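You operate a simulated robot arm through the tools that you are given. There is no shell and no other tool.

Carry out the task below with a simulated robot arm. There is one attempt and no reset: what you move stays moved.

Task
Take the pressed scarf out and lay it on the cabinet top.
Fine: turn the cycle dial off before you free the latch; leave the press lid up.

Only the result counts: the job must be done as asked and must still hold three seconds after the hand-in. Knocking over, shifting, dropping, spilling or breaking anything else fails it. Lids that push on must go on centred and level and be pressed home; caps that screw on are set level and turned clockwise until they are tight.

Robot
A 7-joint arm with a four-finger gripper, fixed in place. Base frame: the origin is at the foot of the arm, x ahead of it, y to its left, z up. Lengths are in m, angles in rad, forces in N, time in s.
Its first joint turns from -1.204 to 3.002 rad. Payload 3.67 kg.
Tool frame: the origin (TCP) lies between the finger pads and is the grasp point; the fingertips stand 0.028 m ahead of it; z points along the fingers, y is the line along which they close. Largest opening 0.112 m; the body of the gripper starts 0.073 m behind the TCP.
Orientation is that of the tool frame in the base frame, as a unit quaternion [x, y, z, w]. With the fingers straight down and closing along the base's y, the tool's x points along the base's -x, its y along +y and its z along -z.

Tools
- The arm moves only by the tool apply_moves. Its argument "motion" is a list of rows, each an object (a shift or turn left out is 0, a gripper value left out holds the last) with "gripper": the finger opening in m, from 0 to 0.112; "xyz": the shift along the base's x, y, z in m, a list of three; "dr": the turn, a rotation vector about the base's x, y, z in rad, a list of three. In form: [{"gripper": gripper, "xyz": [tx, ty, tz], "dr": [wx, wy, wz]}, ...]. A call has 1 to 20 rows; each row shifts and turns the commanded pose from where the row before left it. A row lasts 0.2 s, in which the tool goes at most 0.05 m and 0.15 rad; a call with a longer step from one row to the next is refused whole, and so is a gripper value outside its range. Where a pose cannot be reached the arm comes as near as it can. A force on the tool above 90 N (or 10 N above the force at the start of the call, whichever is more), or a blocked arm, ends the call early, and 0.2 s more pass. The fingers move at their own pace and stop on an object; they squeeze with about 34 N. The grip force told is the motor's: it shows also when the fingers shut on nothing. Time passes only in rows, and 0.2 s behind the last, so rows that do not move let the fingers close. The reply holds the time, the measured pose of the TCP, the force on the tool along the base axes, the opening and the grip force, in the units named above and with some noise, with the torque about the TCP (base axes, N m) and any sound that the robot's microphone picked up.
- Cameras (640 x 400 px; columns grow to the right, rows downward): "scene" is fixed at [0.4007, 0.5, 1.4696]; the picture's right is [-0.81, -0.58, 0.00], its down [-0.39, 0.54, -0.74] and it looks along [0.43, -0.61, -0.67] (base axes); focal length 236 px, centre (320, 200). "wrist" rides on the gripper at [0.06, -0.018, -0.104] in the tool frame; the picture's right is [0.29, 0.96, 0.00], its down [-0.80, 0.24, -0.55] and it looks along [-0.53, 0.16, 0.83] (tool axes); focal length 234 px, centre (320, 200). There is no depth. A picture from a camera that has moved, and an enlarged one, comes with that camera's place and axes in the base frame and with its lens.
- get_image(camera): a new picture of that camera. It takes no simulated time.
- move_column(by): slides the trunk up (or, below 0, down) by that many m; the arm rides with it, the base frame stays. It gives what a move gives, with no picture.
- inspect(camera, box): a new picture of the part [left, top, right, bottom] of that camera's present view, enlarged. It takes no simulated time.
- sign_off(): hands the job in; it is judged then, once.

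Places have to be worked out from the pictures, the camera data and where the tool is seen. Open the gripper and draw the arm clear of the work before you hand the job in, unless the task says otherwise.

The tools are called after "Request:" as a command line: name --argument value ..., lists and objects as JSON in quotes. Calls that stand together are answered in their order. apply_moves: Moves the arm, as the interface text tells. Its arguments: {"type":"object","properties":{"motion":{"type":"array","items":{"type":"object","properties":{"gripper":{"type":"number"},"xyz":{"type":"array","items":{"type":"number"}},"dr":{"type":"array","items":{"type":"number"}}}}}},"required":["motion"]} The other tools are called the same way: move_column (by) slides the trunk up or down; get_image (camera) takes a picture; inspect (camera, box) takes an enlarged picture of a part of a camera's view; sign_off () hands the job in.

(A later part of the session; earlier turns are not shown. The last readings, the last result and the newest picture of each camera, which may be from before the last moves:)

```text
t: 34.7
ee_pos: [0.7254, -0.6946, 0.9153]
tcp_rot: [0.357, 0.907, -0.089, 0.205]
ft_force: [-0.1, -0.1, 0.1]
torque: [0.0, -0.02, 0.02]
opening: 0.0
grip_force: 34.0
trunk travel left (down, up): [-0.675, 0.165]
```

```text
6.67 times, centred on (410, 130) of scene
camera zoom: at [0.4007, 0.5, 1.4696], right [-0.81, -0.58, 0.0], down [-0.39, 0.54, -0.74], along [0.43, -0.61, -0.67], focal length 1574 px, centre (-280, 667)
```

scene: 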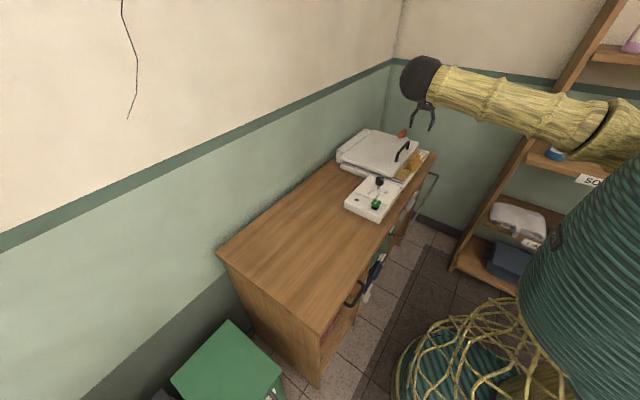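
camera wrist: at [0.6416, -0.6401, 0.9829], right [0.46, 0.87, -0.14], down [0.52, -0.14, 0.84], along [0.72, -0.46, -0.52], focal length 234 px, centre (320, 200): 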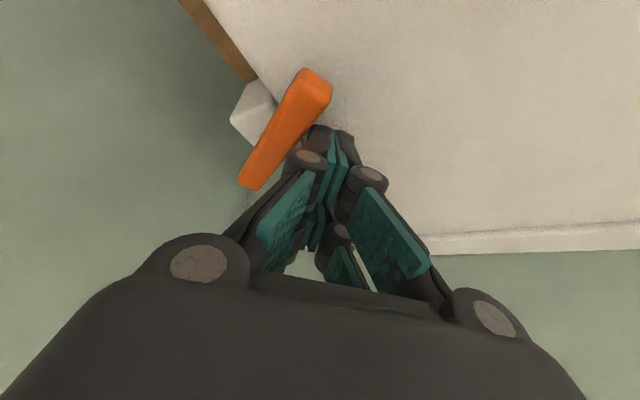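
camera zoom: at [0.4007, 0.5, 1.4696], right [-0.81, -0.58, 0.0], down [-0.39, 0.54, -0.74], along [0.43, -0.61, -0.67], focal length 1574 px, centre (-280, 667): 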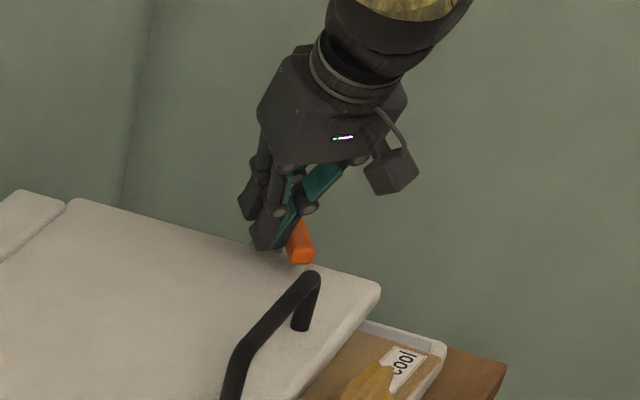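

The bar swings freely toward -x, now about 30°. I continue the arc in -x/-y with some yaw, aiming for about 85°.

Request:
apply_moves --motion '[{"xyz": [-0.009, -0.005, 0], "dr": [0, 0, 0.06]}, {"xyz": [-0.009, -0.007, 0], "dr": [0, 0, 0.06]}, {"xyz": [-0.008, -0.009, 0], "dr": [0, 0, 0.06]}, {"xyz": [-0.006, -0.009, 0], "dr": [0, 0, 0.06]}, {"xyz": [-0.004, -0.01, 0], "dr": [0, 0, 0.06]}, {}]'

Request:
get_image --camera "wrist"

Request:
inspect --camera "scene" --box '[380, 100, 440, 160]'

```text
t: 36.1
ee_pos: [0.6894, -0.733, 0.9162]
tcp_rot: [0.216, 0.951, -0.056, 0.216]
ft_force: [4.0, 16.3, 0.2]
torque: [0.35, -0.08, 0.06]
opening: 0.0001
grip_force: 33.6
trunk travel left (down, up): [-0.675, 0.165]
```

```text
taken
camera wrist: at [0.5931, -0.706, 0.9834], right [0.18, 0.97, -0.14], down [0.54, 0.02, 0.84], along [0.82, -0.23, -0.52], focal length 234 px, centre (320, 200)
```

wrist: 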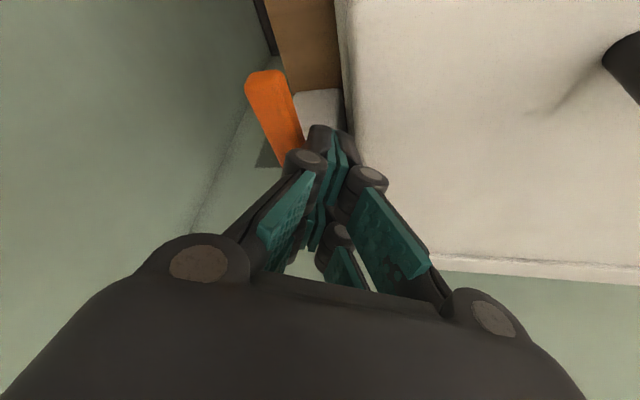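

```text
6.67 times, centred on (410, 130) of scene
camera zoom: at [0.4007, 0.5, 1.4696], right [-0.81, -0.58, 0.0], down [-0.39, 0.54, -0.74], along [0.43, -0.61, -0.67], focal length 1574 px, centre (-280, 667)
```

zoom: 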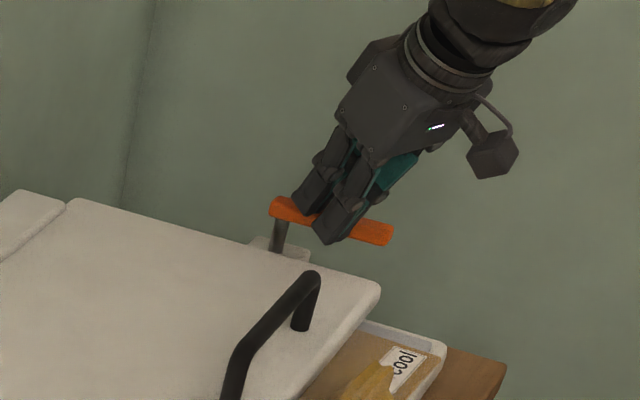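

The bar now points toward the robot (-x), fully off the lid, and a firm stop was felt. I back away +y, lift, and reorient the tool over the lid handle: bar at x≈0.657, y -0.47 to -0.62, z≈0.90. The closing axis will be along x with a slight forward tilt.

Request:
apply_moves --motion '[{"xyz": [0, 0.012, 0]}, {"xyz": [0, 0.01, 0.03]}, {"xyz": [0, 0.01, 0.04]}, {"xyz": [-0.004, 0.017, 0.004], "dr": [0.0573, 0.0071, -0.1172], "gripper": 0.04}, {"xyz": [-0.004, 0.017, 0.004], "dr": [0.0573, 0.0071, -0.1172]}, {"xyz": [-0.004, 0.017, 0.004], "dr": [0.0573, 0.0071, -0.1172]}, {"xyz": [-0.004, 0.017, 0.004], "dr": [0.0573, 0.0071, -0.1172]}, {"xyz": [-0.004, 0.017, 0.004], "dr": [0.0573, 0.0071, -0.1172]}, {"xyz": [-0.004, 0.017, 0.004], "dr": [0.0573, 0.0071, -0.1172]}, {"xyz": [-0.004, 0.017, 0.004], "dr": [0.0573, 0.0071, -0.1172]}, {"xyz": [-0.004, 0.017, 0.004], "dr": [0.0573, 0.0071, -0.1172]}, {"xyz": [-0.004, 0.017, 0.004], "dr": [0.0573, 0.0071, -0.1172]}, {}, {}]'

Request:
get_image --camera "wrist"

Request:
inspect --camera "scene" --box '[340, 80, 460, 200]'

```text
t: 39.1
ee_pos: [0.6587, -0.5659, 1.0168]
tcp_rot: [0.66, 0.744, 0.055, 0.087]
ft_force: [0.6, 0.2, -0.4]
torque: [0.01, -0.01, 0.0]
opening: 0.0398
grip_force: 0.2
out of reach, approached as far as the arm can: row 12
trunk travel left (down, up): [-0.675, 0.165]
```

```text
taken
camera wrist: at [0.6112, -0.5064, 1.1115], right [0.9, 0.4, 0.17], down [0.21, -0.74, 0.64], along [0.39, -0.53, -0.75], focal length 234 px, centre (320, 200)
```

wrist: 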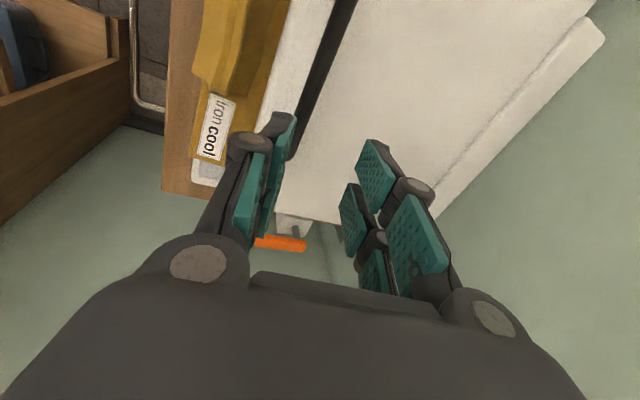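

```text
3.33 times, centred on (400, 140) of scene
camera zoom: at [0.4007, 0.5, 1.4696], right [-0.81, -0.58, 0.0], down [-0.39, 0.54, -0.74], along [0.43, -0.61, -0.67], focal length 787 px, centre (53, 400)
```

zoom: 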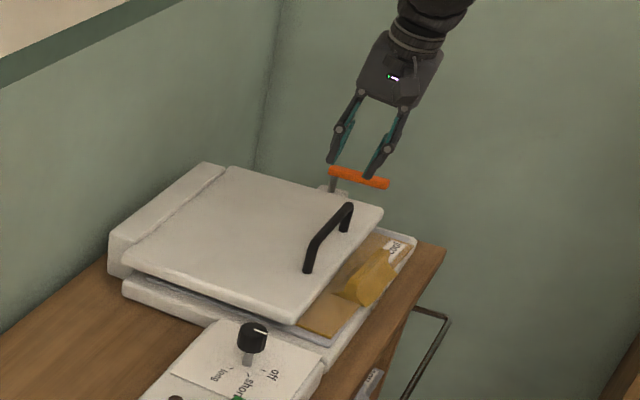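

The latch bar is off the lid, and the tool is over the handle with the jaws fore and aft. Re-measured from this view, the handle bar is at x≈0.661–0.664. I descend partway and verify alignment.

Request:
apply_moves --motion '[{"xyz": [0.0, 0.01, -0.02], "gripper": 0.055}, {"xyz": [0.0, 0.01, -0.02]}, {"xyz": [0.0, 0.0, -0.02]}, {}, {}]'

Request:
get_image --camera "wrist"

Request:
inspect --camera "scene" --box '[370, 100, 440, 170]'

```text
t: 40.3
ee_pos: [0.6583, -0.5468, 0.9554]
tcp_rot: [0.659, 0.745, 0.055, 0.088]
ft_force: [-0.3, 0.0, 0.4]
torque: [0.01, -0.01, 0.0]
opening: 0.0548
grip_force: 0.0
trunk travel left (down, up): [-0.675, 0.165]
```

```text
taken
camera wrist: at [0.6121, -0.487, 1.0513], right [0.9, 0.4, 0.17], down [0.21, -0.74, 0.64], along [0.39, -0.53, -0.75], focal length 234 px, centre (320, 200)
```

wrist: 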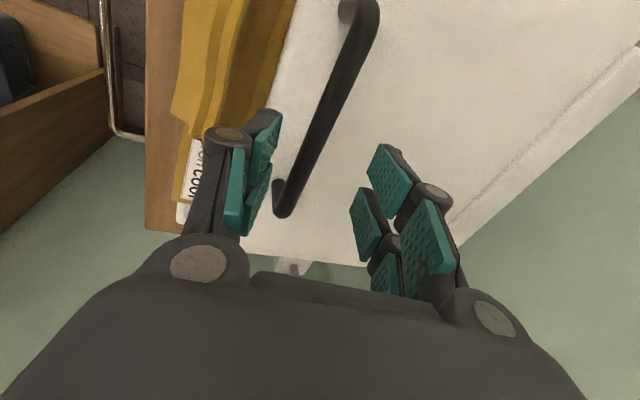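

```text
5.71 times, centred on (405, 135) of scene
camera zoom: at [0.4007, 0.5, 1.4696], right [-0.81, -0.58, 0.0], down [-0.39, 0.54, -0.74], along [0.43, -0.61, -0.67], focal length 1349 px, centre (-166, 571)
```

zoom: 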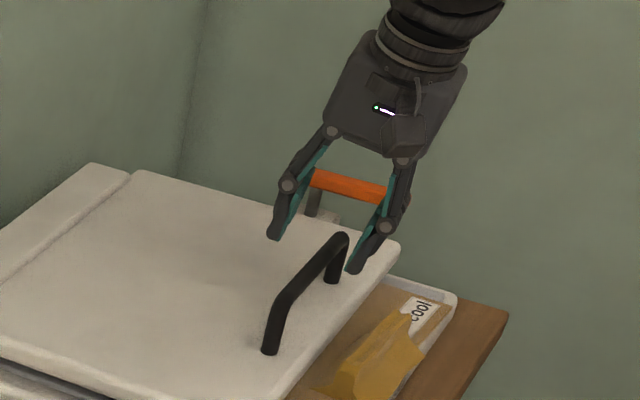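

The handle bar at mid-length computes to x≈0.663. I shift +3.5 mm in x, descend 5 cm and close on it.

Request:
apply_moves --motion '[{"xyz": [0.0035, 0.0, -0.015]}, {"xyz": [0.0, 0.0, -0.018]}, {"xyz": [0.0, 0.0, -0.016]}, {}]'

Request:
get_image --camera "wrist"

Request:
inspect --camera "scene" --box '[370, 100, 440, 170]'

```text
t: 41.3
ee_pos: [0.661, -0.5492, 0.9081]
tcp_rot: [0.659, 0.745, 0.056, 0.088]
ft_force: [0.3, 0.9, 0.7]
torque: [0.01, -0.02, 0.01]
opening: 0.055
grip_force: 0.0
trunk travel left (down, up): [-0.675, 0.165]
```

```text
taken
camera wrist: at [0.6146, -0.488, 1.0031], right [0.9, 0.4, 0.17], down [0.21, -0.74, 0.64], along [0.39, -0.53, -0.75], focal length 234 px, centre (320, 200)
```

wrist: 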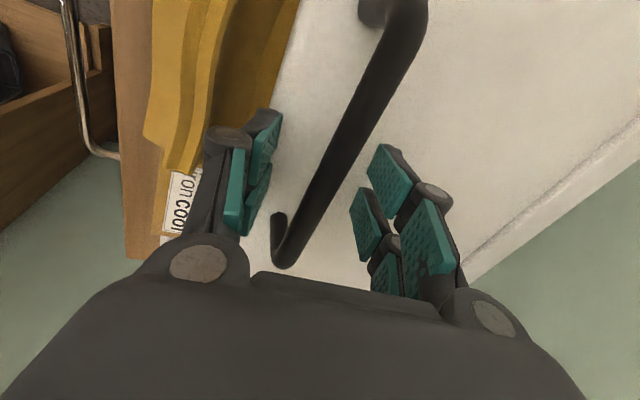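

```text
5.71 times, centred on (405, 135) of scene
camera zoom: at [0.4007, 0.5, 1.4696], right [-0.81, -0.58, 0.0], down [-0.39, 0.54, -0.74], along [0.43, -0.61, -0.67], focal length 1349 px, centre (-166, 571)
```

zoom: 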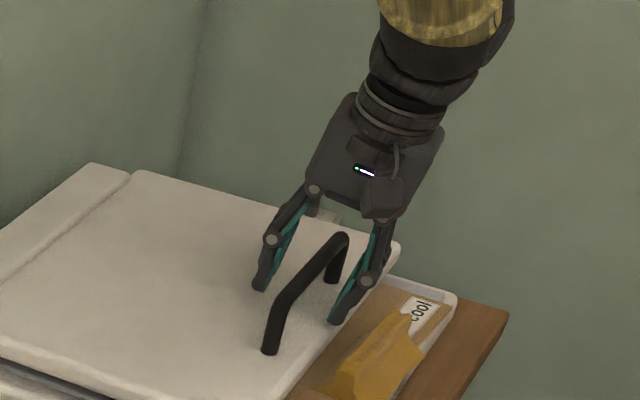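

The bar passes midway between the jaws. I close on it in steps and check the grip.

Request:
apply_moves --motion '[{"gripper": 0.03}, {"gripper": 0.015}, {"gripper": 0.005}, {}]'

Request:
get_image --camera "wrist"

```text
t: 42.3
ee_pos: [0.6622, -0.5491, 0.9067]
tcp_rot: [0.66, 0.744, 0.055, 0.087]
ft_force: [-1.1, 1.9, -3.1]
torque: [0.43, -0.01, -2.41]
opening: 0.0178
grip_force: 44.8
trunk travel left (down, up): [-0.675, 0.165]
```

```text
taken
camera wrist: at [0.6146, -0.4884, 1.0027], right [0.9, 0.4, 0.17], down [0.21, -0.74, 0.64], along [0.38, -0.53, -0.75], focal length 234 px, centre (320, 200)
```

wrist: 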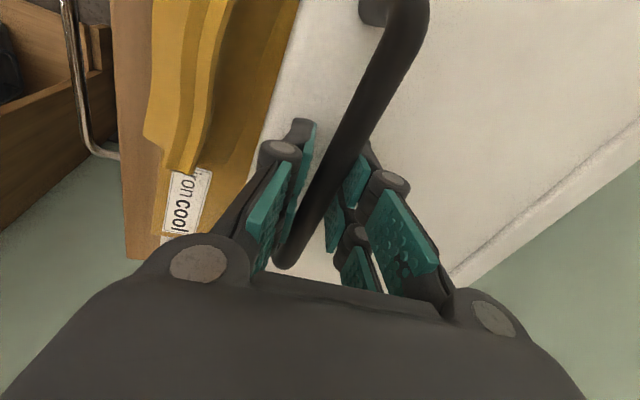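

The handle is gripped at 0.018 m opening. I lift the first ~10° along an arc about the hinge (assumed near x 0.895, z 0.85) and read the forces.

Request:
apply_moves --motion '[{"xyz": [0.002, 0.0, 0.01]}, {"xyz": [0.0027, 0.0, 0.01]}, {"xyz": [0.0033, 0.0, 0.01]}, {"xyz": [0.004, 0.0, 0.01]}, {}]'

Request:
inspect --camera "scene" --box '[330, 90, 450, 190]'

```text
t: 43.5
ee_pos: [0.6737, -0.5486, 0.9478]
tcp_rot: [0.659, 0.744, 0.056, 0.088]
ft_force: [-3.4, -7.7, -2.3]
torque: [-0.34, 0.05, -2.41]
opening: 0.0181
grip_force: 44.5
trunk travel left (down, up): [-0.675, 0.165]
```

```text
4.00 times, centred on (390, 140) of scene
camera zoom: at [0.4007, 0.5, 1.4696], right [-0.81, -0.58, 0.0], down [-0.39, 0.54, -0.74], along [0.43, -0.61, -0.67], focal length 944 px, centre (40, 440)
```

zoom: 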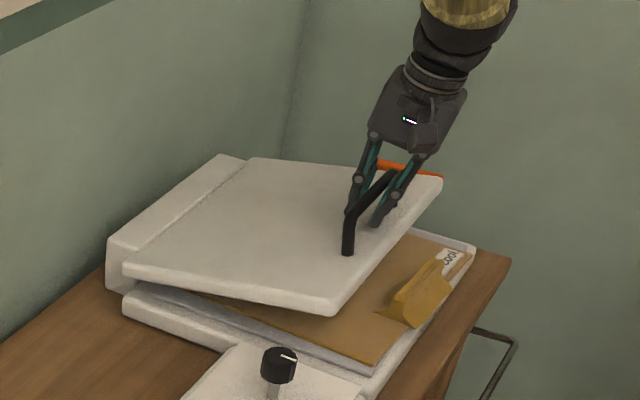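

The lid is rising with only a few newtons. I continue the arc to about 30°.

Request:
apply_moves --motion '[{"xyz": [0.0044, 0.0, 0.0095]}, {"xyz": [0.0046, 0.0, 0.0093]}, {"xyz": [0.0049, 0.0, 0.0092]}, {"xyz": [0.0051, 0.0, 0.009]}, {"xyz": [0.0058, 0.0, 0.0086]}, {"xyz": [0.0061, 0.0, 0.0084]}, {"xyz": [0.0064, 0.0, 0.0081]}, {"xyz": [0.0067, 0.0, 0.008]}, {}]'

Request:
inspect --camera "scene" --box '[330, 90, 450, 190]'

```text
t: 45.5
ee_pos: [0.6781, -0.5485, 0.9586]
tcp_rot: [0.66, 0.744, 0.056, 0.087]
ft_force: [-8.2, -21.4, 4.2]
torque: [0.28, -0.02, -2.36]
opening: 0.018
grip_force: 44.7
out of reach, approached as far as the arm can: row 2, 3, 4, 5, 6, 7, 8
trunk travel left (down, up): [-0.675, 0.165]
```

```text
4.00 times, centred on (390, 140) of scene
camera zoom: at [0.4007, 0.5, 1.4696], right [-0.81, -0.58, 0.0], down [-0.39, 0.54, -0.74], along [0.43, -0.61, -0.67], focal length 944 px, centre (40, 440)
```

zoom: 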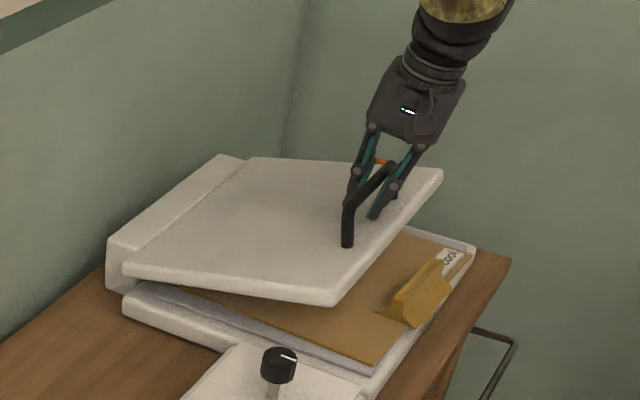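

The arm says out of reach here. With this yaw the wrist limit tightens as x grows, and the other grasp direction (yaw +90°) should have room. I lower the lid gently most of the way back so I can regrasp.

Request:
apply_moves --motion '[{"xyz": [-0.0025, 0.0, -0.007]}, {"xyz": [-0.0025, 0.0, -0.007]}, {"xyz": [-0.0022, 0.0, -0.007]}, {"xyz": [-0.002, 0.0, -0.007]}, {"xyz": [-0.002, 0.0, -0.007]}, {}]'

Request:
inspect --camera "scene" --box '[330, 90, 450, 190]'

```text
t: 46.9
ee_pos: [0.6661, -0.5484, 0.9228]
tcp_rot: [0.66, 0.744, 0.056, 0.087]
ft_force: [-25.5, -20.0, 5.1]
torque: [0.75, -0.12, -2.31]
opening: 0.018
grip_force: 44.8
trunk travel left (down, up): [-0.675, 0.165]
```

```text
4.00 times, centred on (390, 140) of scene
camera zoom: at [0.4007, 0.5, 1.4696], right [-0.81, -0.58, 0.0], down [-0.39, 0.54, -0.74], along [0.43, -0.61, -0.67], focal length 944 px, centre (40, 440)
```

zoom: 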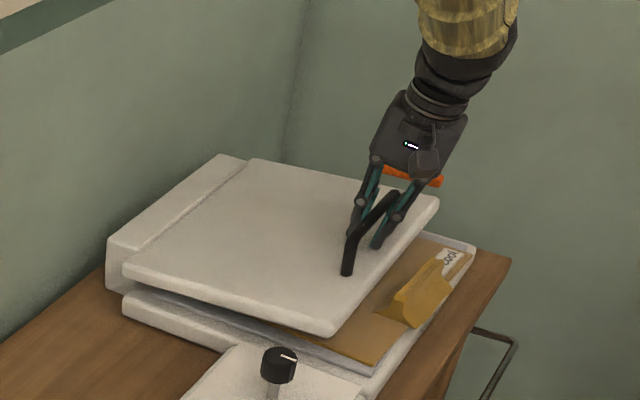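

A -25 N pull in x shows the tool sits slightly too far +x. I shift -x while lowering, then release just above closed to see whether the lid holds.

Request:
apply_moves --motion '[{"xyz": [-0.003, -0.002, -0.005]}, {"xyz": [-0.002, -0.001, -0.004]}, {}]'

Request:
apply_moves --motion '[{"gripper": 0.025}, {"gripper": 0.035}, {"gripper": 0.05}, {}]'

Request:
inspect --camera "scene" --box '[330, 90, 450, 190]'

Request:
get_image --camera "wrist"

```text
t: 47.7
ee_pos: [0.6626, -0.5486, 0.9133]
tcp_rot: [0.658, 0.745, 0.057, 0.088]
ft_force: [-8.5, 3.9, 1.6]
torque: [0.86, -0.05, -2.17]
opening: 0.0178
grip_force: 44.7
trunk travel left (down, up): [-0.675, 0.165]
```

```text
t: 48.7
ee_pos: [0.6634, -0.5512, 0.9144]
tcp_rot: [0.66, 0.744, 0.056, 0.088]
ft_force: [0.4, 0.2, 0.3]
torque: [-0.01, 0.02, -0.03]
opening: 0.0499
grip_force: 0.1
trunk travel left (down, up): [-0.675, 0.165]
```

```text
4.00 times, centred on (390, 140) of scene
camera zoom: at [0.4007, 0.5, 1.4696], right [-0.81, -0.58, 0.0], down [-0.39, 0.54, -0.74], along [0.43, -0.61, -0.67], focal length 944 px, centre (40, 440)
```

zoom: 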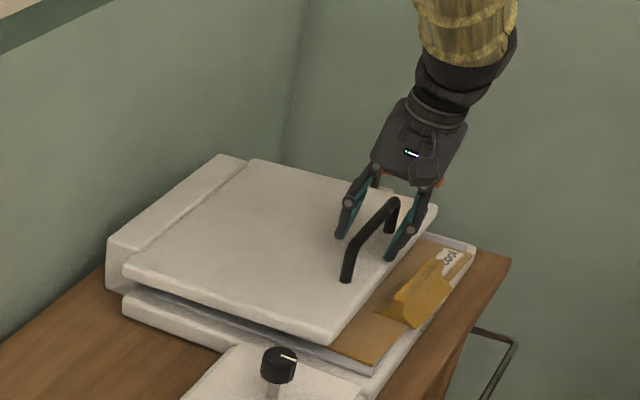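

```text
taken
camera wrist: at [0.6163, -0.4896, 1.0094], right [0.9, 0.4, 0.17], down [0.21, -0.74, 0.64], along [0.39, -0.53, -0.75], focal length 234 px, centre (320, 200)
```

wrist: 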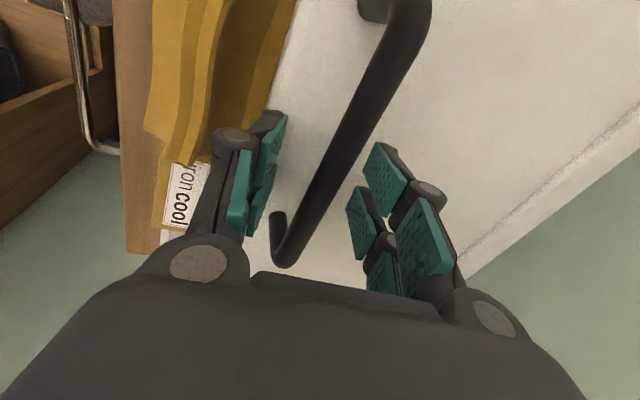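

I compare the lid's front corner at high zoom to tell whether it stayed slightly open or dropped shut.

Request:
inspect --camera "scene" --box '[380, 160, 410, 190]'

Request:
apply_moves --motion '[{}, {}, {}]'

Request:
inspect --camera "scene" --box '[380, 160, 410, 190]'

```text
13.33 times, centred on (395, 175) of scene
camera zoom: at [0.4007, 0.5, 1.4696], right [-0.81, -0.58, 0.0], down [-0.39, 0.54, -0.74], along [0.43, -0.61, -0.67], focal length 3148 px, centre (-680, 533)
```

zoom: 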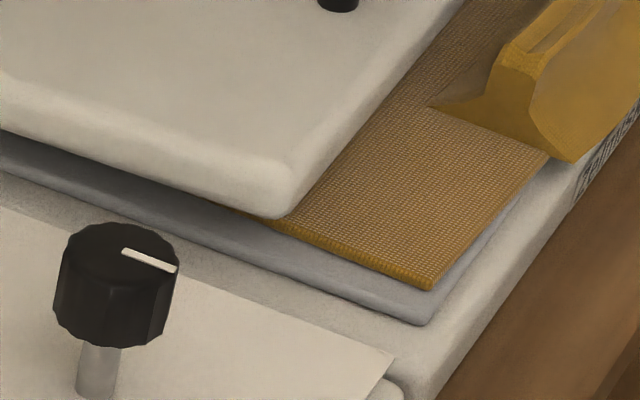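

```text
t: 49.5
ee_pos: [0.6623, -0.5493, 0.9142]
tcp_rot: [0.659, 0.745, 0.055, 0.087]
ft_force: [-1.1, -2.0, 0.5]
torque: [0.04, 0.02, 0.01]
opening: 0.0499
grip_force: 0.1
trunk travel left (down, up): [-0.675, 0.165]
```

```text
13.33 times, centred on (395, 175) of scene
camera zoom: at [0.4007, 0.5, 1.4696], right [-0.81, -0.58, 0.0], down [-0.39, 0.54, -0.74], along [0.43, -0.61, -0.67], focal length 3148 px, centre (-680, 533)
```

zoom: 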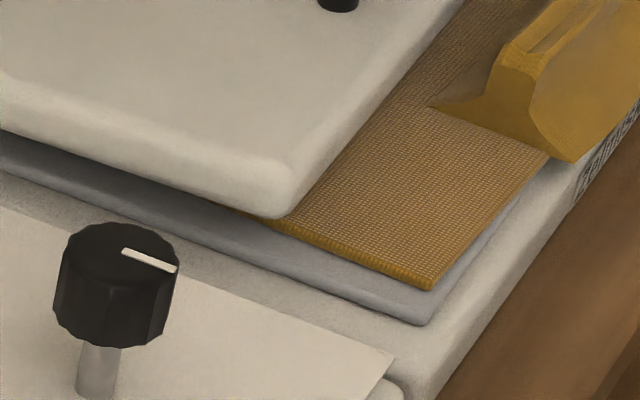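

The lid stayed a few mm open with nothing holding it, so its hinge holds position. I raise clear, straighten the tool and rotate the yaw the other way toward +90° for a grasp with more wrist room.

Request:
apply_moves --motion '[{"xyz": [0.0, 0.0, 0.03]}, {"xyz": [0.0, 0.0, 0.04]}, {"xyz": [-0.01, 0.0, 0.03], "dr": [0, 0.1, 0]}, {"xyz": [-0.01, 0, 0], "dr": [0, 0.1, 0]}, {"dr": [0, 0, 0.145]}, {"dr": [0, 0, 0.145]}, {"dr": [0, 0, 0.145]}, {"dr": [0, 0, 0.145]}, {"dr": [0, 0, 0.145]}, {"dr": [0, 0, 0.145]}, {"dr": [0, 0, 0.145]}, {"dr": [0, 0, 0.145]}, {"dr": [0, 0, 0.145]}, {"dr": [0, 0, 0.145]}, {}]'

Request:
apply_moves --motion '[{"dr": [0, 0, 0.14]}, {"dr": [0, 0, 0.14]}, {"dr": [0, 0, 0.14]}, {"dr": [0, 0, 0.14]}, {"dr": [0, 0, 0.14]}, {"dr": [0, 0, 0.14]}, {"dr": [0, 0, 0.14]}, {"dr": [0, 0, 0.14]}, {"dr": [0, 0, 0.14]}, {"dr": [0, 0, 0.14]}, {"dr": [0, 0, 0.14]}, {}]'

```text
t: 52.7
ee_pos: [0.6172, -0.5279, 1.0172]
tcp_rot: [-0.019, 1.0, 0.022, 0.011]
ft_force: [0.8, -0.8, -0.1]
torque: [-0.04, 0.0, 0.01]
opening: 0.0501
grip_force: 0.0
out of reach, approached as far as the arm can: row 3, 4
trunk travel left (down, up): [-0.675, 0.165]
```

```text
t: 55.3
ee_pos: [0.6178, -0.529, 1.0158]
tcp_rot: [0.709, -0.705, -0.023, 0.007]
ft_force: [-1.0, 0.2, 0.3]
torque: [-0.01, 0.0, 0.01]
opening: 0.05
grip_force: 0.1
trunk travel left (down, up): [-0.675, 0.165]
```

Yaw +90° is reachable. I tilt 0.24 rad forward and move over the handle again, partway down.

Request:
apply_moves --motion '[{"xyz": [0.015, -0.005, 0], "dr": [-0.012, -0.12, 0], "gripper": 0.055}, {"xyz": [0.015, -0.006, 0], "dr": [-0.01, -0.12, 0]}, {"xyz": [0.013, -0.006, -0.02]}, {"xyz": [0, 0, -0.03]}, {}, {}]'

Request:
get_image --camera "wrist"

Request:
inspect --camera "scene" --box '[370, 100, 440, 170]'

```text
t: 56.7
ee_pos: [0.66, -0.5457, 0.9682]
tcp_rot: [0.706, -0.701, 0.069, -0.07]
ft_force: [-0.1, 0.8, 0.5]
torque: [-0.01, 0.01, 0.0]
opening: 0.055
grip_force: 0.1
trunk travel left (down, up): [-0.675, 0.165]
```

```text
taken
camera wrist: at [0.6563, -0.6059, 1.0729], right [-0.94, -0.29, -0.19], down [-0.35, 0.8, 0.5], along [0.0, 0.53, -0.85], focal length 234 px, centre (320, 200)
```

wrist: 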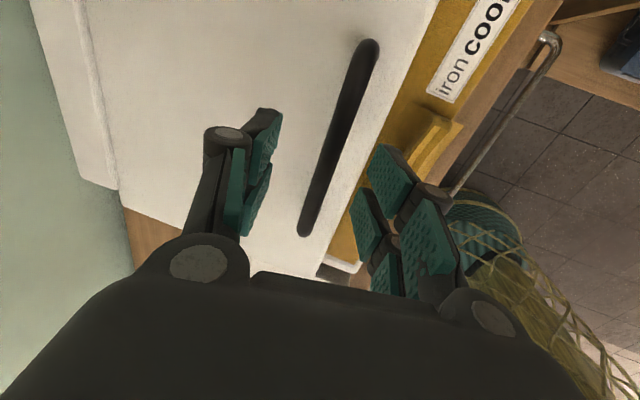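

```text
5.71 times, centred on (405, 135) of scene
camera zoom: at [0.4007, 0.5, 1.4696], right [-0.81, -0.58, 0.0], down [-0.39, 0.54, -0.74], along [0.43, -0.61, -0.67], focal length 1349 px, centre (-166, 571)
```

zoom: 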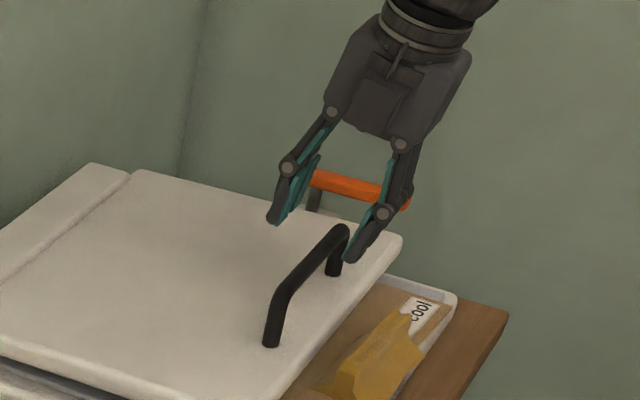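

The bar reads x≈0.660 and lies midway between the jaws. I descend 5.4 cm and close on it.

Request:
apply_moves --motion '[{"xyz": [0.0005, 0.0, -0.02]}, {"xyz": [0.0, 0.0, -0.02]}, {"xyz": [0.0, 0.0, -0.014]}, {}, {"gripper": 0.03}, {"gripper": 0.015}, {"gripper": 0.005}, {}]'

Request:
get_image --camera "wrist"

```text
t: 58.5
ee_pos: [0.6617, -0.5454, 0.9121]
tcp_rot: [0.706, -0.701, 0.07, -0.069]
ft_force: [16.6, -2.0, -3.3]
torque: [-0.12, -0.08, -0.91]
opening: 0.0126
grip_force: 45.2
trunk travel left (down, up): [-0.675, 0.165]
```

```text
taken
camera wrist: at [0.6589, -0.6056, 1.0183], right [-0.94, -0.29, -0.19], down [-0.35, 0.79, 0.5], along [0.0, 0.53, -0.85], focal length 234 px, centre (320, 200)
```

wrist: 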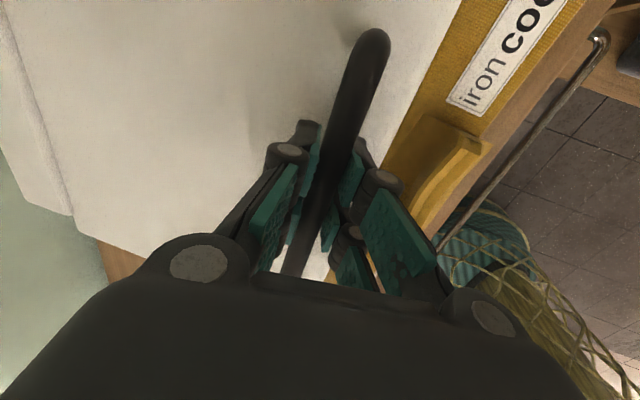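

It is firmly gripped. I lift along the refined arc (radius about 0.235, hinge near z 0.865) to about 22° and check.

Request:
apply_moves --motion '[{"xyz": [0.0025, 0, 0.01]}, {"xyz": [0.0025, 0, 0.01]}, {"xyz": [0.0032, 0, 0.0098]}, {"xyz": [0.0032, 0, 0.0098]}, {"xyz": [0.008, 0, 0.0189]}, {"xyz": [0.0097, 0, 0.0181]}, {}]'

Request:
inspect --camera "scene" --box '[330, 80, 450, 180]'

```text
t: 60.1
ee_pos: [0.6923, -0.5455, 0.9874]
tcp_rot: [0.706, -0.701, 0.068, -0.069]
ft_force: [26.7, 17.0, -22.8]
torque: [-0.04, 0.05, -0.27]
opening: 0.0126
grip_force: 45.2
trunk travel left (down, up): [-0.675, 0.165]
```

```text
4.00 times, centred on (390, 130) of scene
camera zoom: at [0.4007, 0.5, 1.4696], right [-0.81, -0.58, 0.0], down [-0.39, 0.54, -0.74], along [0.43, -0.61, -0.67], focal length 944 px, centre (40, 480)
```

zoom: 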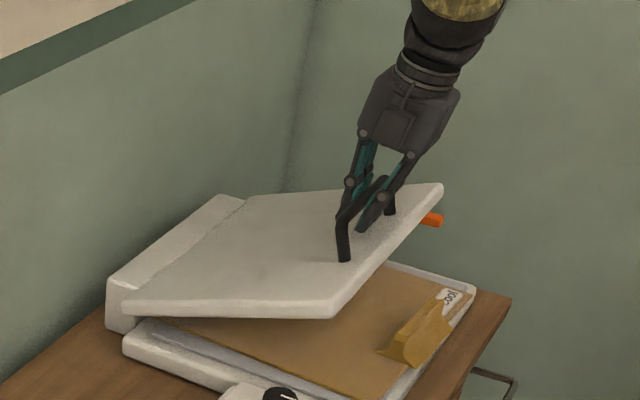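

Reaction forces pull toward the hinge, so my arc radius is slightly large. I correct by about +4 mm x, -3 mm z and +2 mm y, then continue to about 40°.

Request:
apply_moves --motion '[{"xyz": [0.004, 0.002, -0.002]}, {"xyz": [0.0115, 0, 0.0163]}, {"xyz": [0.0127, 0, 0.0151]}, {"xyz": [0.014, 0, 0.0141]}, {}]'

Request:
inspect --camera "scene" --box '[330, 70, 450, 170]'

```text
t: 61.3
ee_pos: [0.7286, -0.5458, 1.0357]
tcp_rot: [0.706, -0.702, 0.07, -0.069]
ft_force: [-8.6, 1.3, 0.4]
torque: [-0.95, 0.09, 0.27]
opening: 0.0124
grip_force: 45.2
trunk travel left (down, up): [-0.675, 0.165]
```

```text
4.00 times, centred on (390, 120) of scene
camera zoom: at [0.4007, 0.5, 1.4696], right [-0.81, -0.58, 0.0], down [-0.39, 0.54, -0.74], along [0.43, -0.61, -0.67], focal length 944 px, centre (40, 520)
```

zoom: 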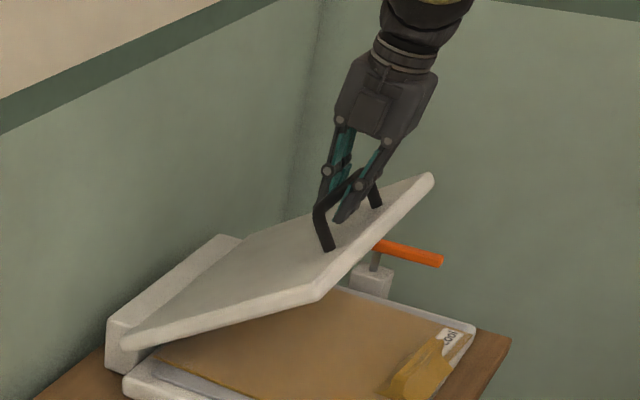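

Forces are low and the lid is at about 38°. I continue to about 58°.

Request:
apply_moves --motion '[{"xyz": [0.0154, 0, 0.0133]}, {"xyz": [0.0164, 0, 0.0119]}, {"xyz": [0.0174, 0, 0.0104]}, {"xyz": [0.0183, 0, 0.0089]}, {}]'

Request:
inspect --camera "scene" --box '[330, 60, 450, 160]'

```text
t: 62.5
ee_pos: [0.7996, -0.5465, 1.0831]
tcp_rot: [0.706, -0.701, 0.071, -0.071]
ft_force: [-9.5, -9.8, 18.0]
torque: [0.16, 0.01, 0.61]
opening: 0.0126
grip_force: 45.4
trunk travel left (down, up): [-0.675, 0.165]
```

```text
4.00 times, centred on (390, 110) of scene
camera zoom: at [0.4007, 0.5, 1.4696], right [-0.81, -0.58, 0.0], down [-0.39, 0.54, -0.74], along [0.43, -0.61, -0.67], focal length 944 px, centre (40, 560)
```

zoom: 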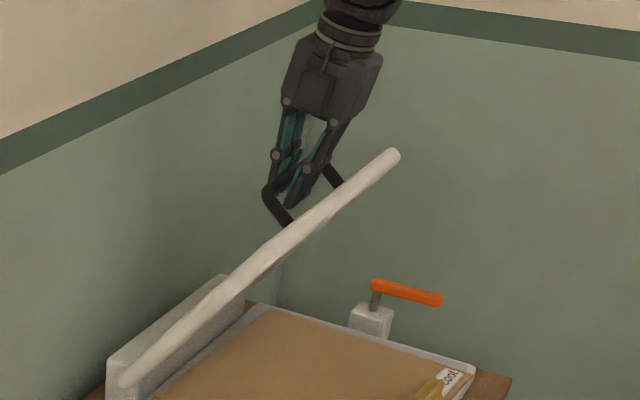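

The lid is at about 58° with mild forces asking for slightly more height. I continue to about 73°, adding a little z.

Request:
apply_moves --motion '[{"xyz": [0.0185, 0, 0.009]}, {"xyz": [0.0194, 0, 0.0066]}, {"xyz": [0.0199, 0, 0.0045]}, {}]'

Request:
inspect --camera "scene" --box '[330, 60, 450, 160]'

Request:
get_image --camera "wrist"

```text
t: 63.5
ee_pos: [0.858, -0.5456, 1.0989]
tcp_rot: [0.706, -0.701, 0.07, -0.07]
ft_force: [-2.7, -17.0, 8.7]
torque: [0.18, -0.03, 0.89]
opening: 0.0125
grip_force: 45.1
trunk travel left (down, up): [-0.675, 0.165]
```

```text
4.00 times, centred on (390, 110) of scene
camera zoom: at [0.4007, 0.5, 1.4696], right [-0.81, -0.58, 0.0], down [-0.39, 0.54, -0.74], along [0.43, -0.61, -0.67], focal length 944 px, centre (40, 560)
```

zoom: 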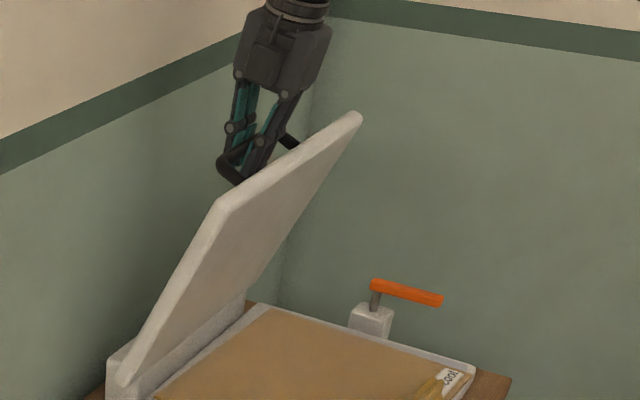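

```text
taken
camera wrist: at [0.8543, -0.6057, 1.2046], right [-0.94, -0.29, -0.19], down [-0.35, 0.8, 0.5], along [0.01, 0.53, -0.85], focal length 234 px, centre (320, 200)
```

wrist: 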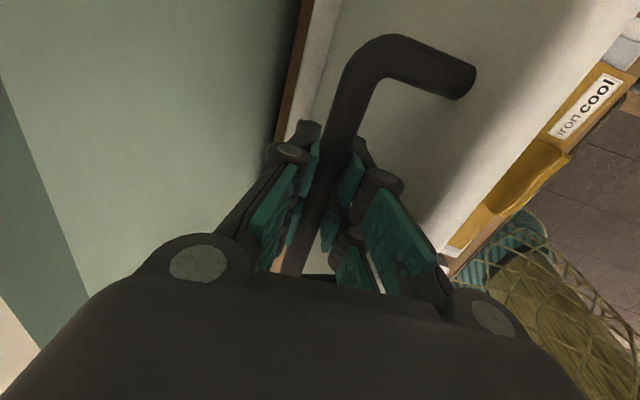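

The lid is at about 72°. I ease it a few degrees further in small steps to feel for a stop.

Request:
apply_moves --motion '[{"xyz": [0.01, 0.001, 0.0018]}, {"xyz": [0.01, 0.001, 0.0012]}, {}]'

Request:
inspect --camera "scene" --box '[330, 60, 450, 160]'

```text
t: 64.3
ee_pos: [0.8771, -0.5451, 1.1018]
tcp_rot: [0.705, -0.702, 0.07, -0.07]
ft_force: [-3.9, -22.8, 8.0]
torque: [-0.14, 0.02, 0.98]
opening: 0.0126
grip_force: 45.5
trunk travel left (down, up): [-0.675, 0.165]
```

```text
4.00 times, centred on (390, 110) of scene
camera zoom: at [0.4007, 0.5, 1.4696], right [-0.81, -0.58, 0.0], down [-0.39, 0.54, -0.74], along [0.43, -0.61, -0.67], focal length 944 px, centre (40, 560)
```

zoom: 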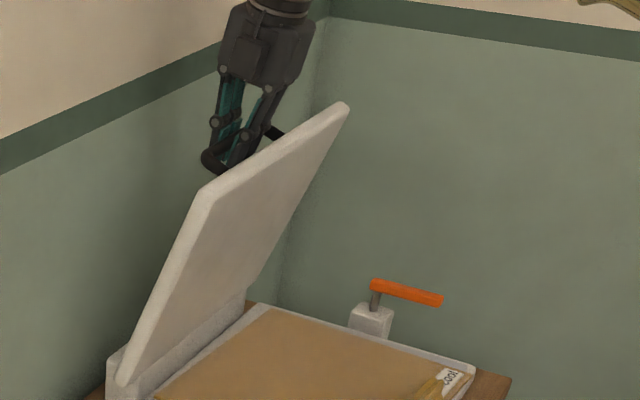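

No stop yet at about 77°. I go a little further toward vertical for margin, still in small steps.

Request:
apply_moves --motion '[{"xyz": [0.01, 0.001, 0.0008]}, {"xyz": [0.01, 0.001, 0.0]}, {"xyz": [0.01, 0.001, -0.0005]}, {}]'

Request:
inspect --camera "scene" --box '[330, 60, 450, 160]'

Request:
get_image --camera "wrist"

```text
t: 65.3
ee_pos: [0.9071, -0.5418, 1.1014]
tcp_rot: [0.705, -0.702, 0.069, -0.072]
ft_force: [1.1, -34.8, 14.6]
torque: [-0.04, 0.03, 1.28]
opening: 0.0126
grip_force: 45.0
trunk travel left (down, up): [-0.675, 0.165]
```

```text
4.00 times, centred on (390, 110) of scene
camera zoom: at [0.4007, 0.5, 1.4696], right [-0.81, -0.58, 0.0], down [-0.39, 0.54, -0.74], along [0.43, -0.61, -0.67], focal length 944 px, centre (40, 560)
```

zoom: 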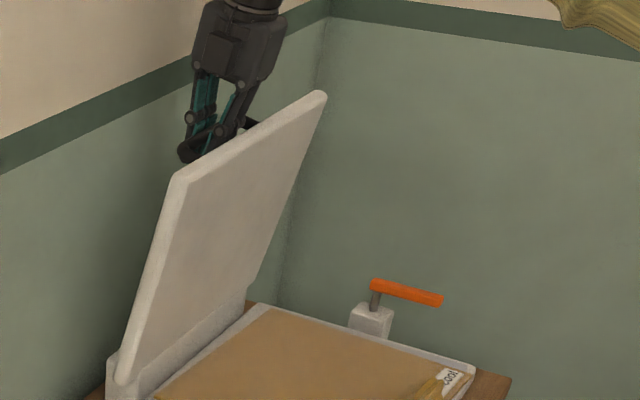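

```text
taken
camera wrist: at [0.9034, -0.6023, 1.2072], right [-0.94, -0.29, -0.19], down [-0.35, 0.79, 0.5], along [0.01, 0.53, -0.85], focal length 234 px, centre (320, 200)
```

wrist: 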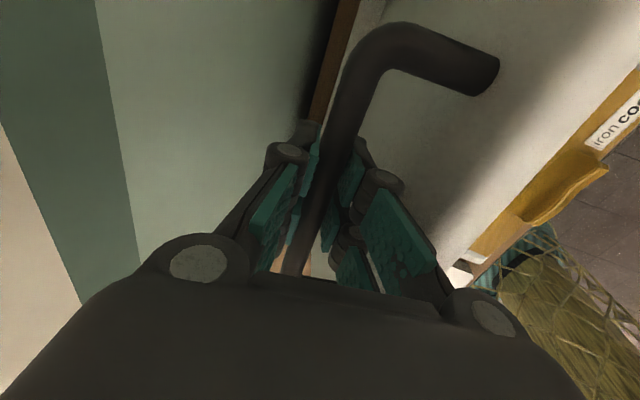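

The lid is at about 84°, nearly vertical, which is plenty. I relax the sideways load, release narrowly so the front jaw doesn't press the lid, and check that it holds before withdrawing upward.

Request:
apply_moves --motion '[{"xyz": [0, -0.003, 0.001]}, {"xyz": [0, -0.002, 0.001]}, {}, {"gripper": 0.02}, {"gripper": 0.026}, {}]'

Request:
get_image --camera "wrist"

Request:
inspect --camera "scene" --box '[330, 60, 450, 160]'

```text
t: 66.7
ee_pos: [0.9069, -0.5442, 1.1034]
tcp_rot: [0.706, -0.702, 0.069, -0.07]
ft_force: [-0.1, 0.0, -0.2]
torque: [-0.02, 0.02, 0.0]
opening: 0.0263
grip_force: 0.0
trunk travel left (down, up): [-0.675, 0.165]
```

```text
taken
camera wrist: at [0.9035, -0.6048, 1.2095], right [-0.94, -0.29, -0.19], down [-0.35, 0.8, 0.5], along [0.0, 0.53, -0.85], focal length 234 px, centre (320, 200)
```

wrist: 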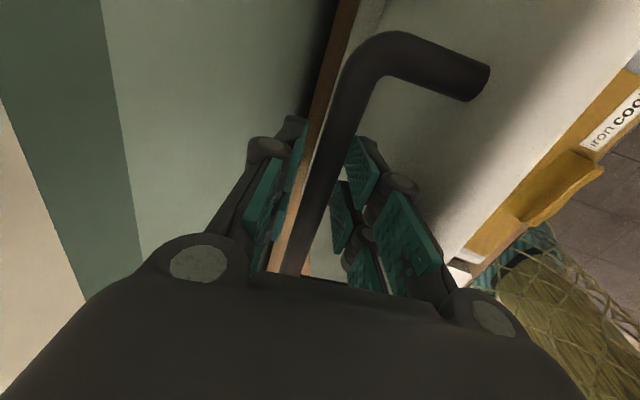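

```text
4.00 times, centred on (390, 110) of scene
camera zoom: at [0.4007, 0.5, 1.4696], right [-0.81, -0.58, 0.0], down [-0.39, 0.54, -0.74], along [0.43, -0.61, -0.67], focal length 944 px, centre (40, 560)
```

zoom: 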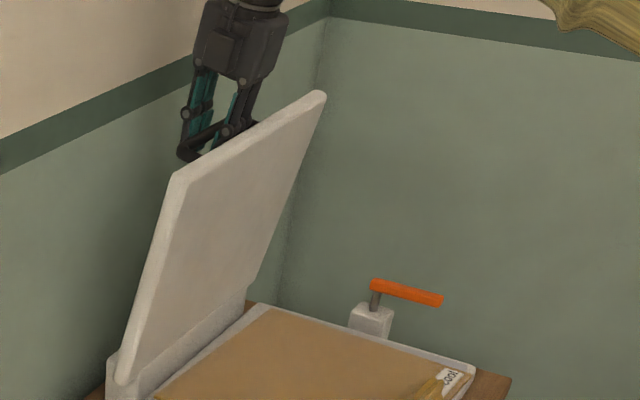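

The lid stays put with zero force on the tool. I withdraw straight up using the trunk, which gives a clean vertical motion.

Request:
move_column --by 0.12

Request:
inspect --camera "scene" --box '[310, 20, 470, 180]'

Request:
get_image --camera "wrist"

```text
t: 68.2
ee_pos: [0.908, -0.5444, 1.223]
tcp_rot: [0.706, -0.702, 0.069, -0.07]
ft_force: [0.1, 0.6, 0.8]
torque: [0.01, 0.02, 0.0]
opening: 0.0259
grip_force: 0.1
trunk travel left (down, up): [-0.795, 0.045]
```

```text
2.50 times, centred on (390, 100) of scene
camera zoom: at [0.4007, 0.5, 1.4696], right [-0.81, -0.58, 0.0], down [-0.39, 0.54, -0.74], along [0.43, -0.61, -0.67], focal length 590 px, centre (145, 450)
```

zoom: 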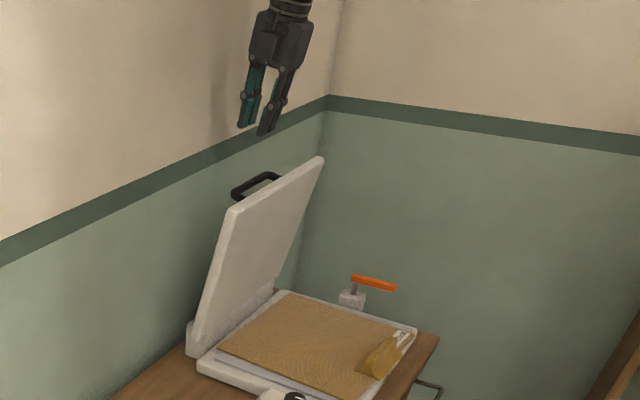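

```text
taken
camera wrist: at [0.9037, -0.6049, 1.3291], right [-0.94, -0.29, -0.19], down [-0.35, 0.8, 0.5], along [0.0, 0.53, -0.85], focal length 234 px, centre (320, 200)
```

wrist: 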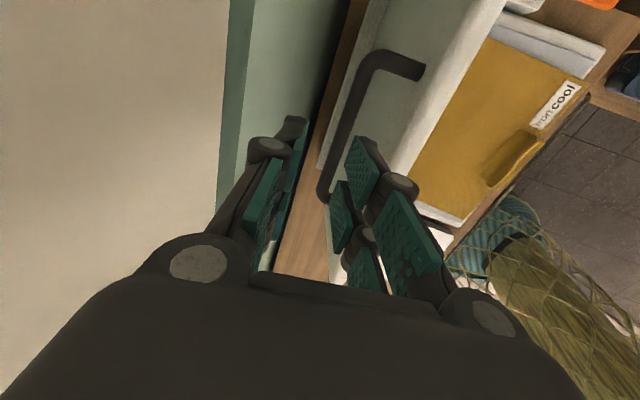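

The tool is clear of the lid. I retreat over the open press toward the front, level the tilt, and look down on the scarf and its raised fold.

Request:
apply_moves --motion '[{"xyz": [-0.04, 0, 0.01]}, {"xyz": [-0.04, 0, 0]}, {"xyz": [-0.04, 0, 0]}, {"xyz": [-0.04, 0, 0]}, {"xyz": [-0.04, 0, 0]}, {"xyz": [-0.04, 0, 0]}, {"xyz": [-0.04, 0, 0], "dr": [0, 0.1, 0]}, {"xyz": [-0.03, 0, -0.02], "dr": [0, 0.1, 0]}, {"xyz": [-0.0, 0, -0.04]}, {"xyz": [-0.0, 0, -0.04], "gripper": 0.06}, {}]'

Request:
get_image --camera "wrist"

Request:
inspect --camera "scene" --box '[310, 60, 470, 220]'

```text
t: 70.6
ee_pos: [0.5953, -0.5439, 1.1347]
tcp_rot: [0.709, -0.705, 0.0, 0.0]
ft_force: [-0.5, -1.2, -0.3]
torque: [0.0, -0.02, -0.01]
opening: 0.0601
grip_force: 0.1
trunk travel left (down, up): [-0.795, 0.045]
```

```text
taken
camera wrist: at [0.6144, -0.6048, 1.2384], right [-0.96, -0.29, 0.0], down [-0.24, 0.8, 0.56], along [-0.16, 0.53, -0.83], focal length 234 px, centre (320, 200)
```

wrist: 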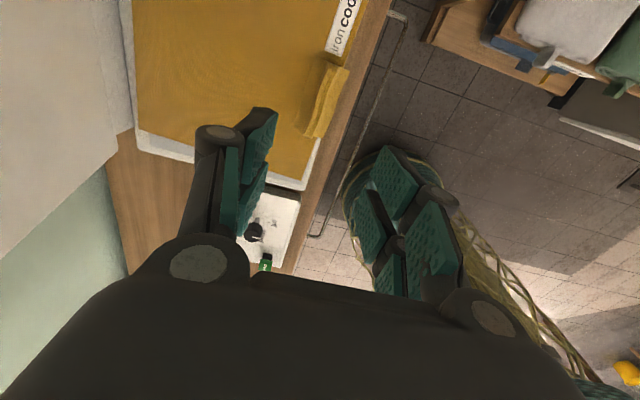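

```text
2.50 times, centred on (390, 140) of scene
camera zoom: at [0.4007, 0.5, 1.4696], right [-0.81, -0.58, 0.0], down [-0.39, 0.54, -0.74], along [0.43, -0.61, -0.67], focal length 590 px, centre (145, 350)
```

zoom: 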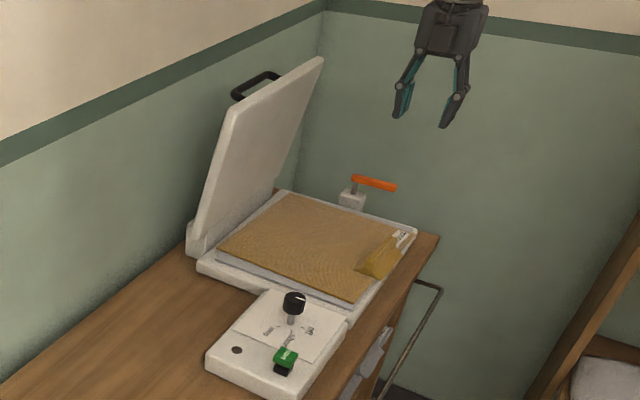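

The lid is up and the scarf is fully exposed: a flat sheet over x≈0.57–0.855 and y≈-0.68 to -0.39, with a raised fold near (0.585, -0.54) running along y. I descend above the fold for a closer look.

Request:
apply_moves --motion '[{"xyz": [-0.005, 0, -0.04]}, {"xyz": [-0.005, 0, -0.04]}, {"xyz": [0, 0, -0.04]}, {}, {}]'

Request:
get_image --camera "wrist"

Request:
inspect --camera "scene" --box '[380, 110, 440, 190]'

```text
t: 71.8
ee_pos: [0.5869, -0.5446, 1.0125]
tcp_rot: [0.709, -0.705, -0.002, 0.001]
ft_force: [0.1, -0.8, -0.3]
torque: [0.01, 0.02, 0.01]
opening: 0.06
grip_force: 0.0
trunk travel left (down, up): [-0.795, 0.045]
```

```text
taken
camera wrist: at [0.6052, -0.6047, 1.1173], right [-0.96, -0.29, 0.0], down [-0.24, 0.8, 0.56], along [-0.17, 0.53, -0.83], focal length 234 px, centre (320, 200)
```

wrist: 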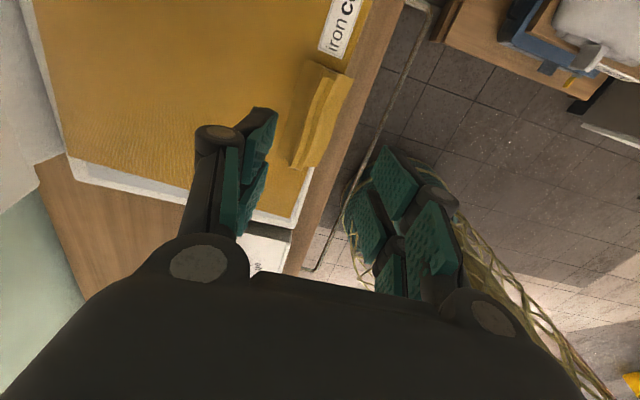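

```text
5.00 times, centred on (410, 150) of scene
camera zoom: at [0.4007, 0.5, 1.4696], right [-0.81, -0.58, 0.0], down [-0.39, 0.54, -0.74], along [0.43, -0.61, -0.67], focal length 1180 px, centre (-130, 450)
```

zoom: 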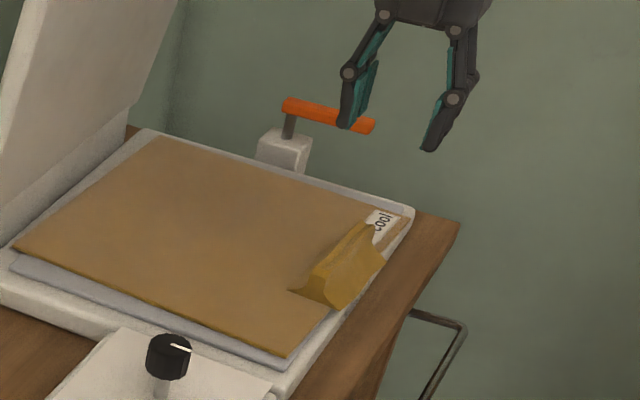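

I enlarge the fold in the wrist view to judge its thickness and height.

Request:
inspect --camera "wrist" --box '[270, 40, 390, 190]'

Request:
inspect --camera "scene" --box '[400, 145, 430, 175]'

```text
2.67 times, centred on (330, 115) of wrist
camera zoom: at [0.6052, -0.6047, 1.1173], right [-0.96, -0.29, 0.0], down [-0.24, 0.8, 0.56], along [-0.17, 0.53, -0.83], focal length 624 px, centre (293, 427)
```

zoom: 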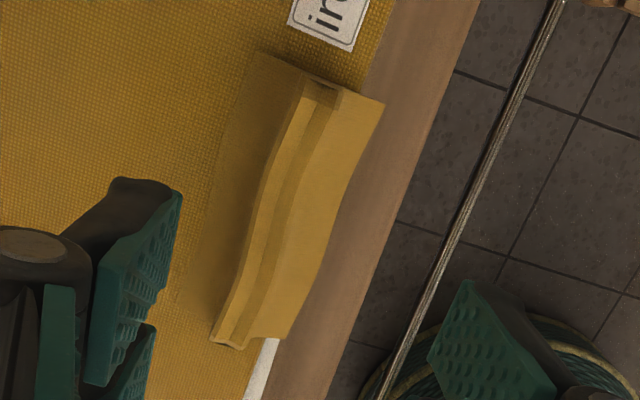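

```text
13.33 times, centred on (415, 160) of scene
camera zoom: at [0.4007, 0.5, 1.4696], right [-0.81, -0.58, 0.0], down [-0.39, 0.54, -0.74], along [0.43, -0.61, -0.67], focal length 3148 px, centre (-947, 733)
```

zoom: 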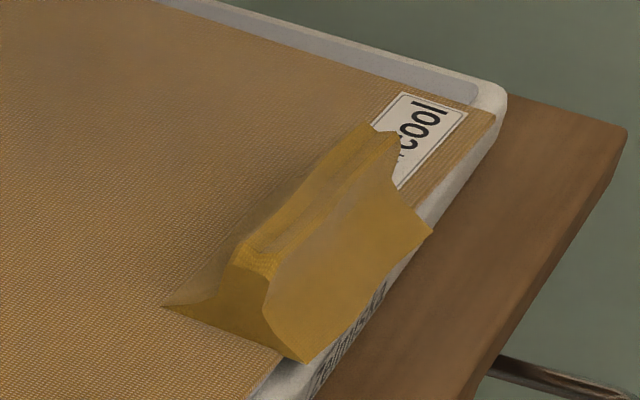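

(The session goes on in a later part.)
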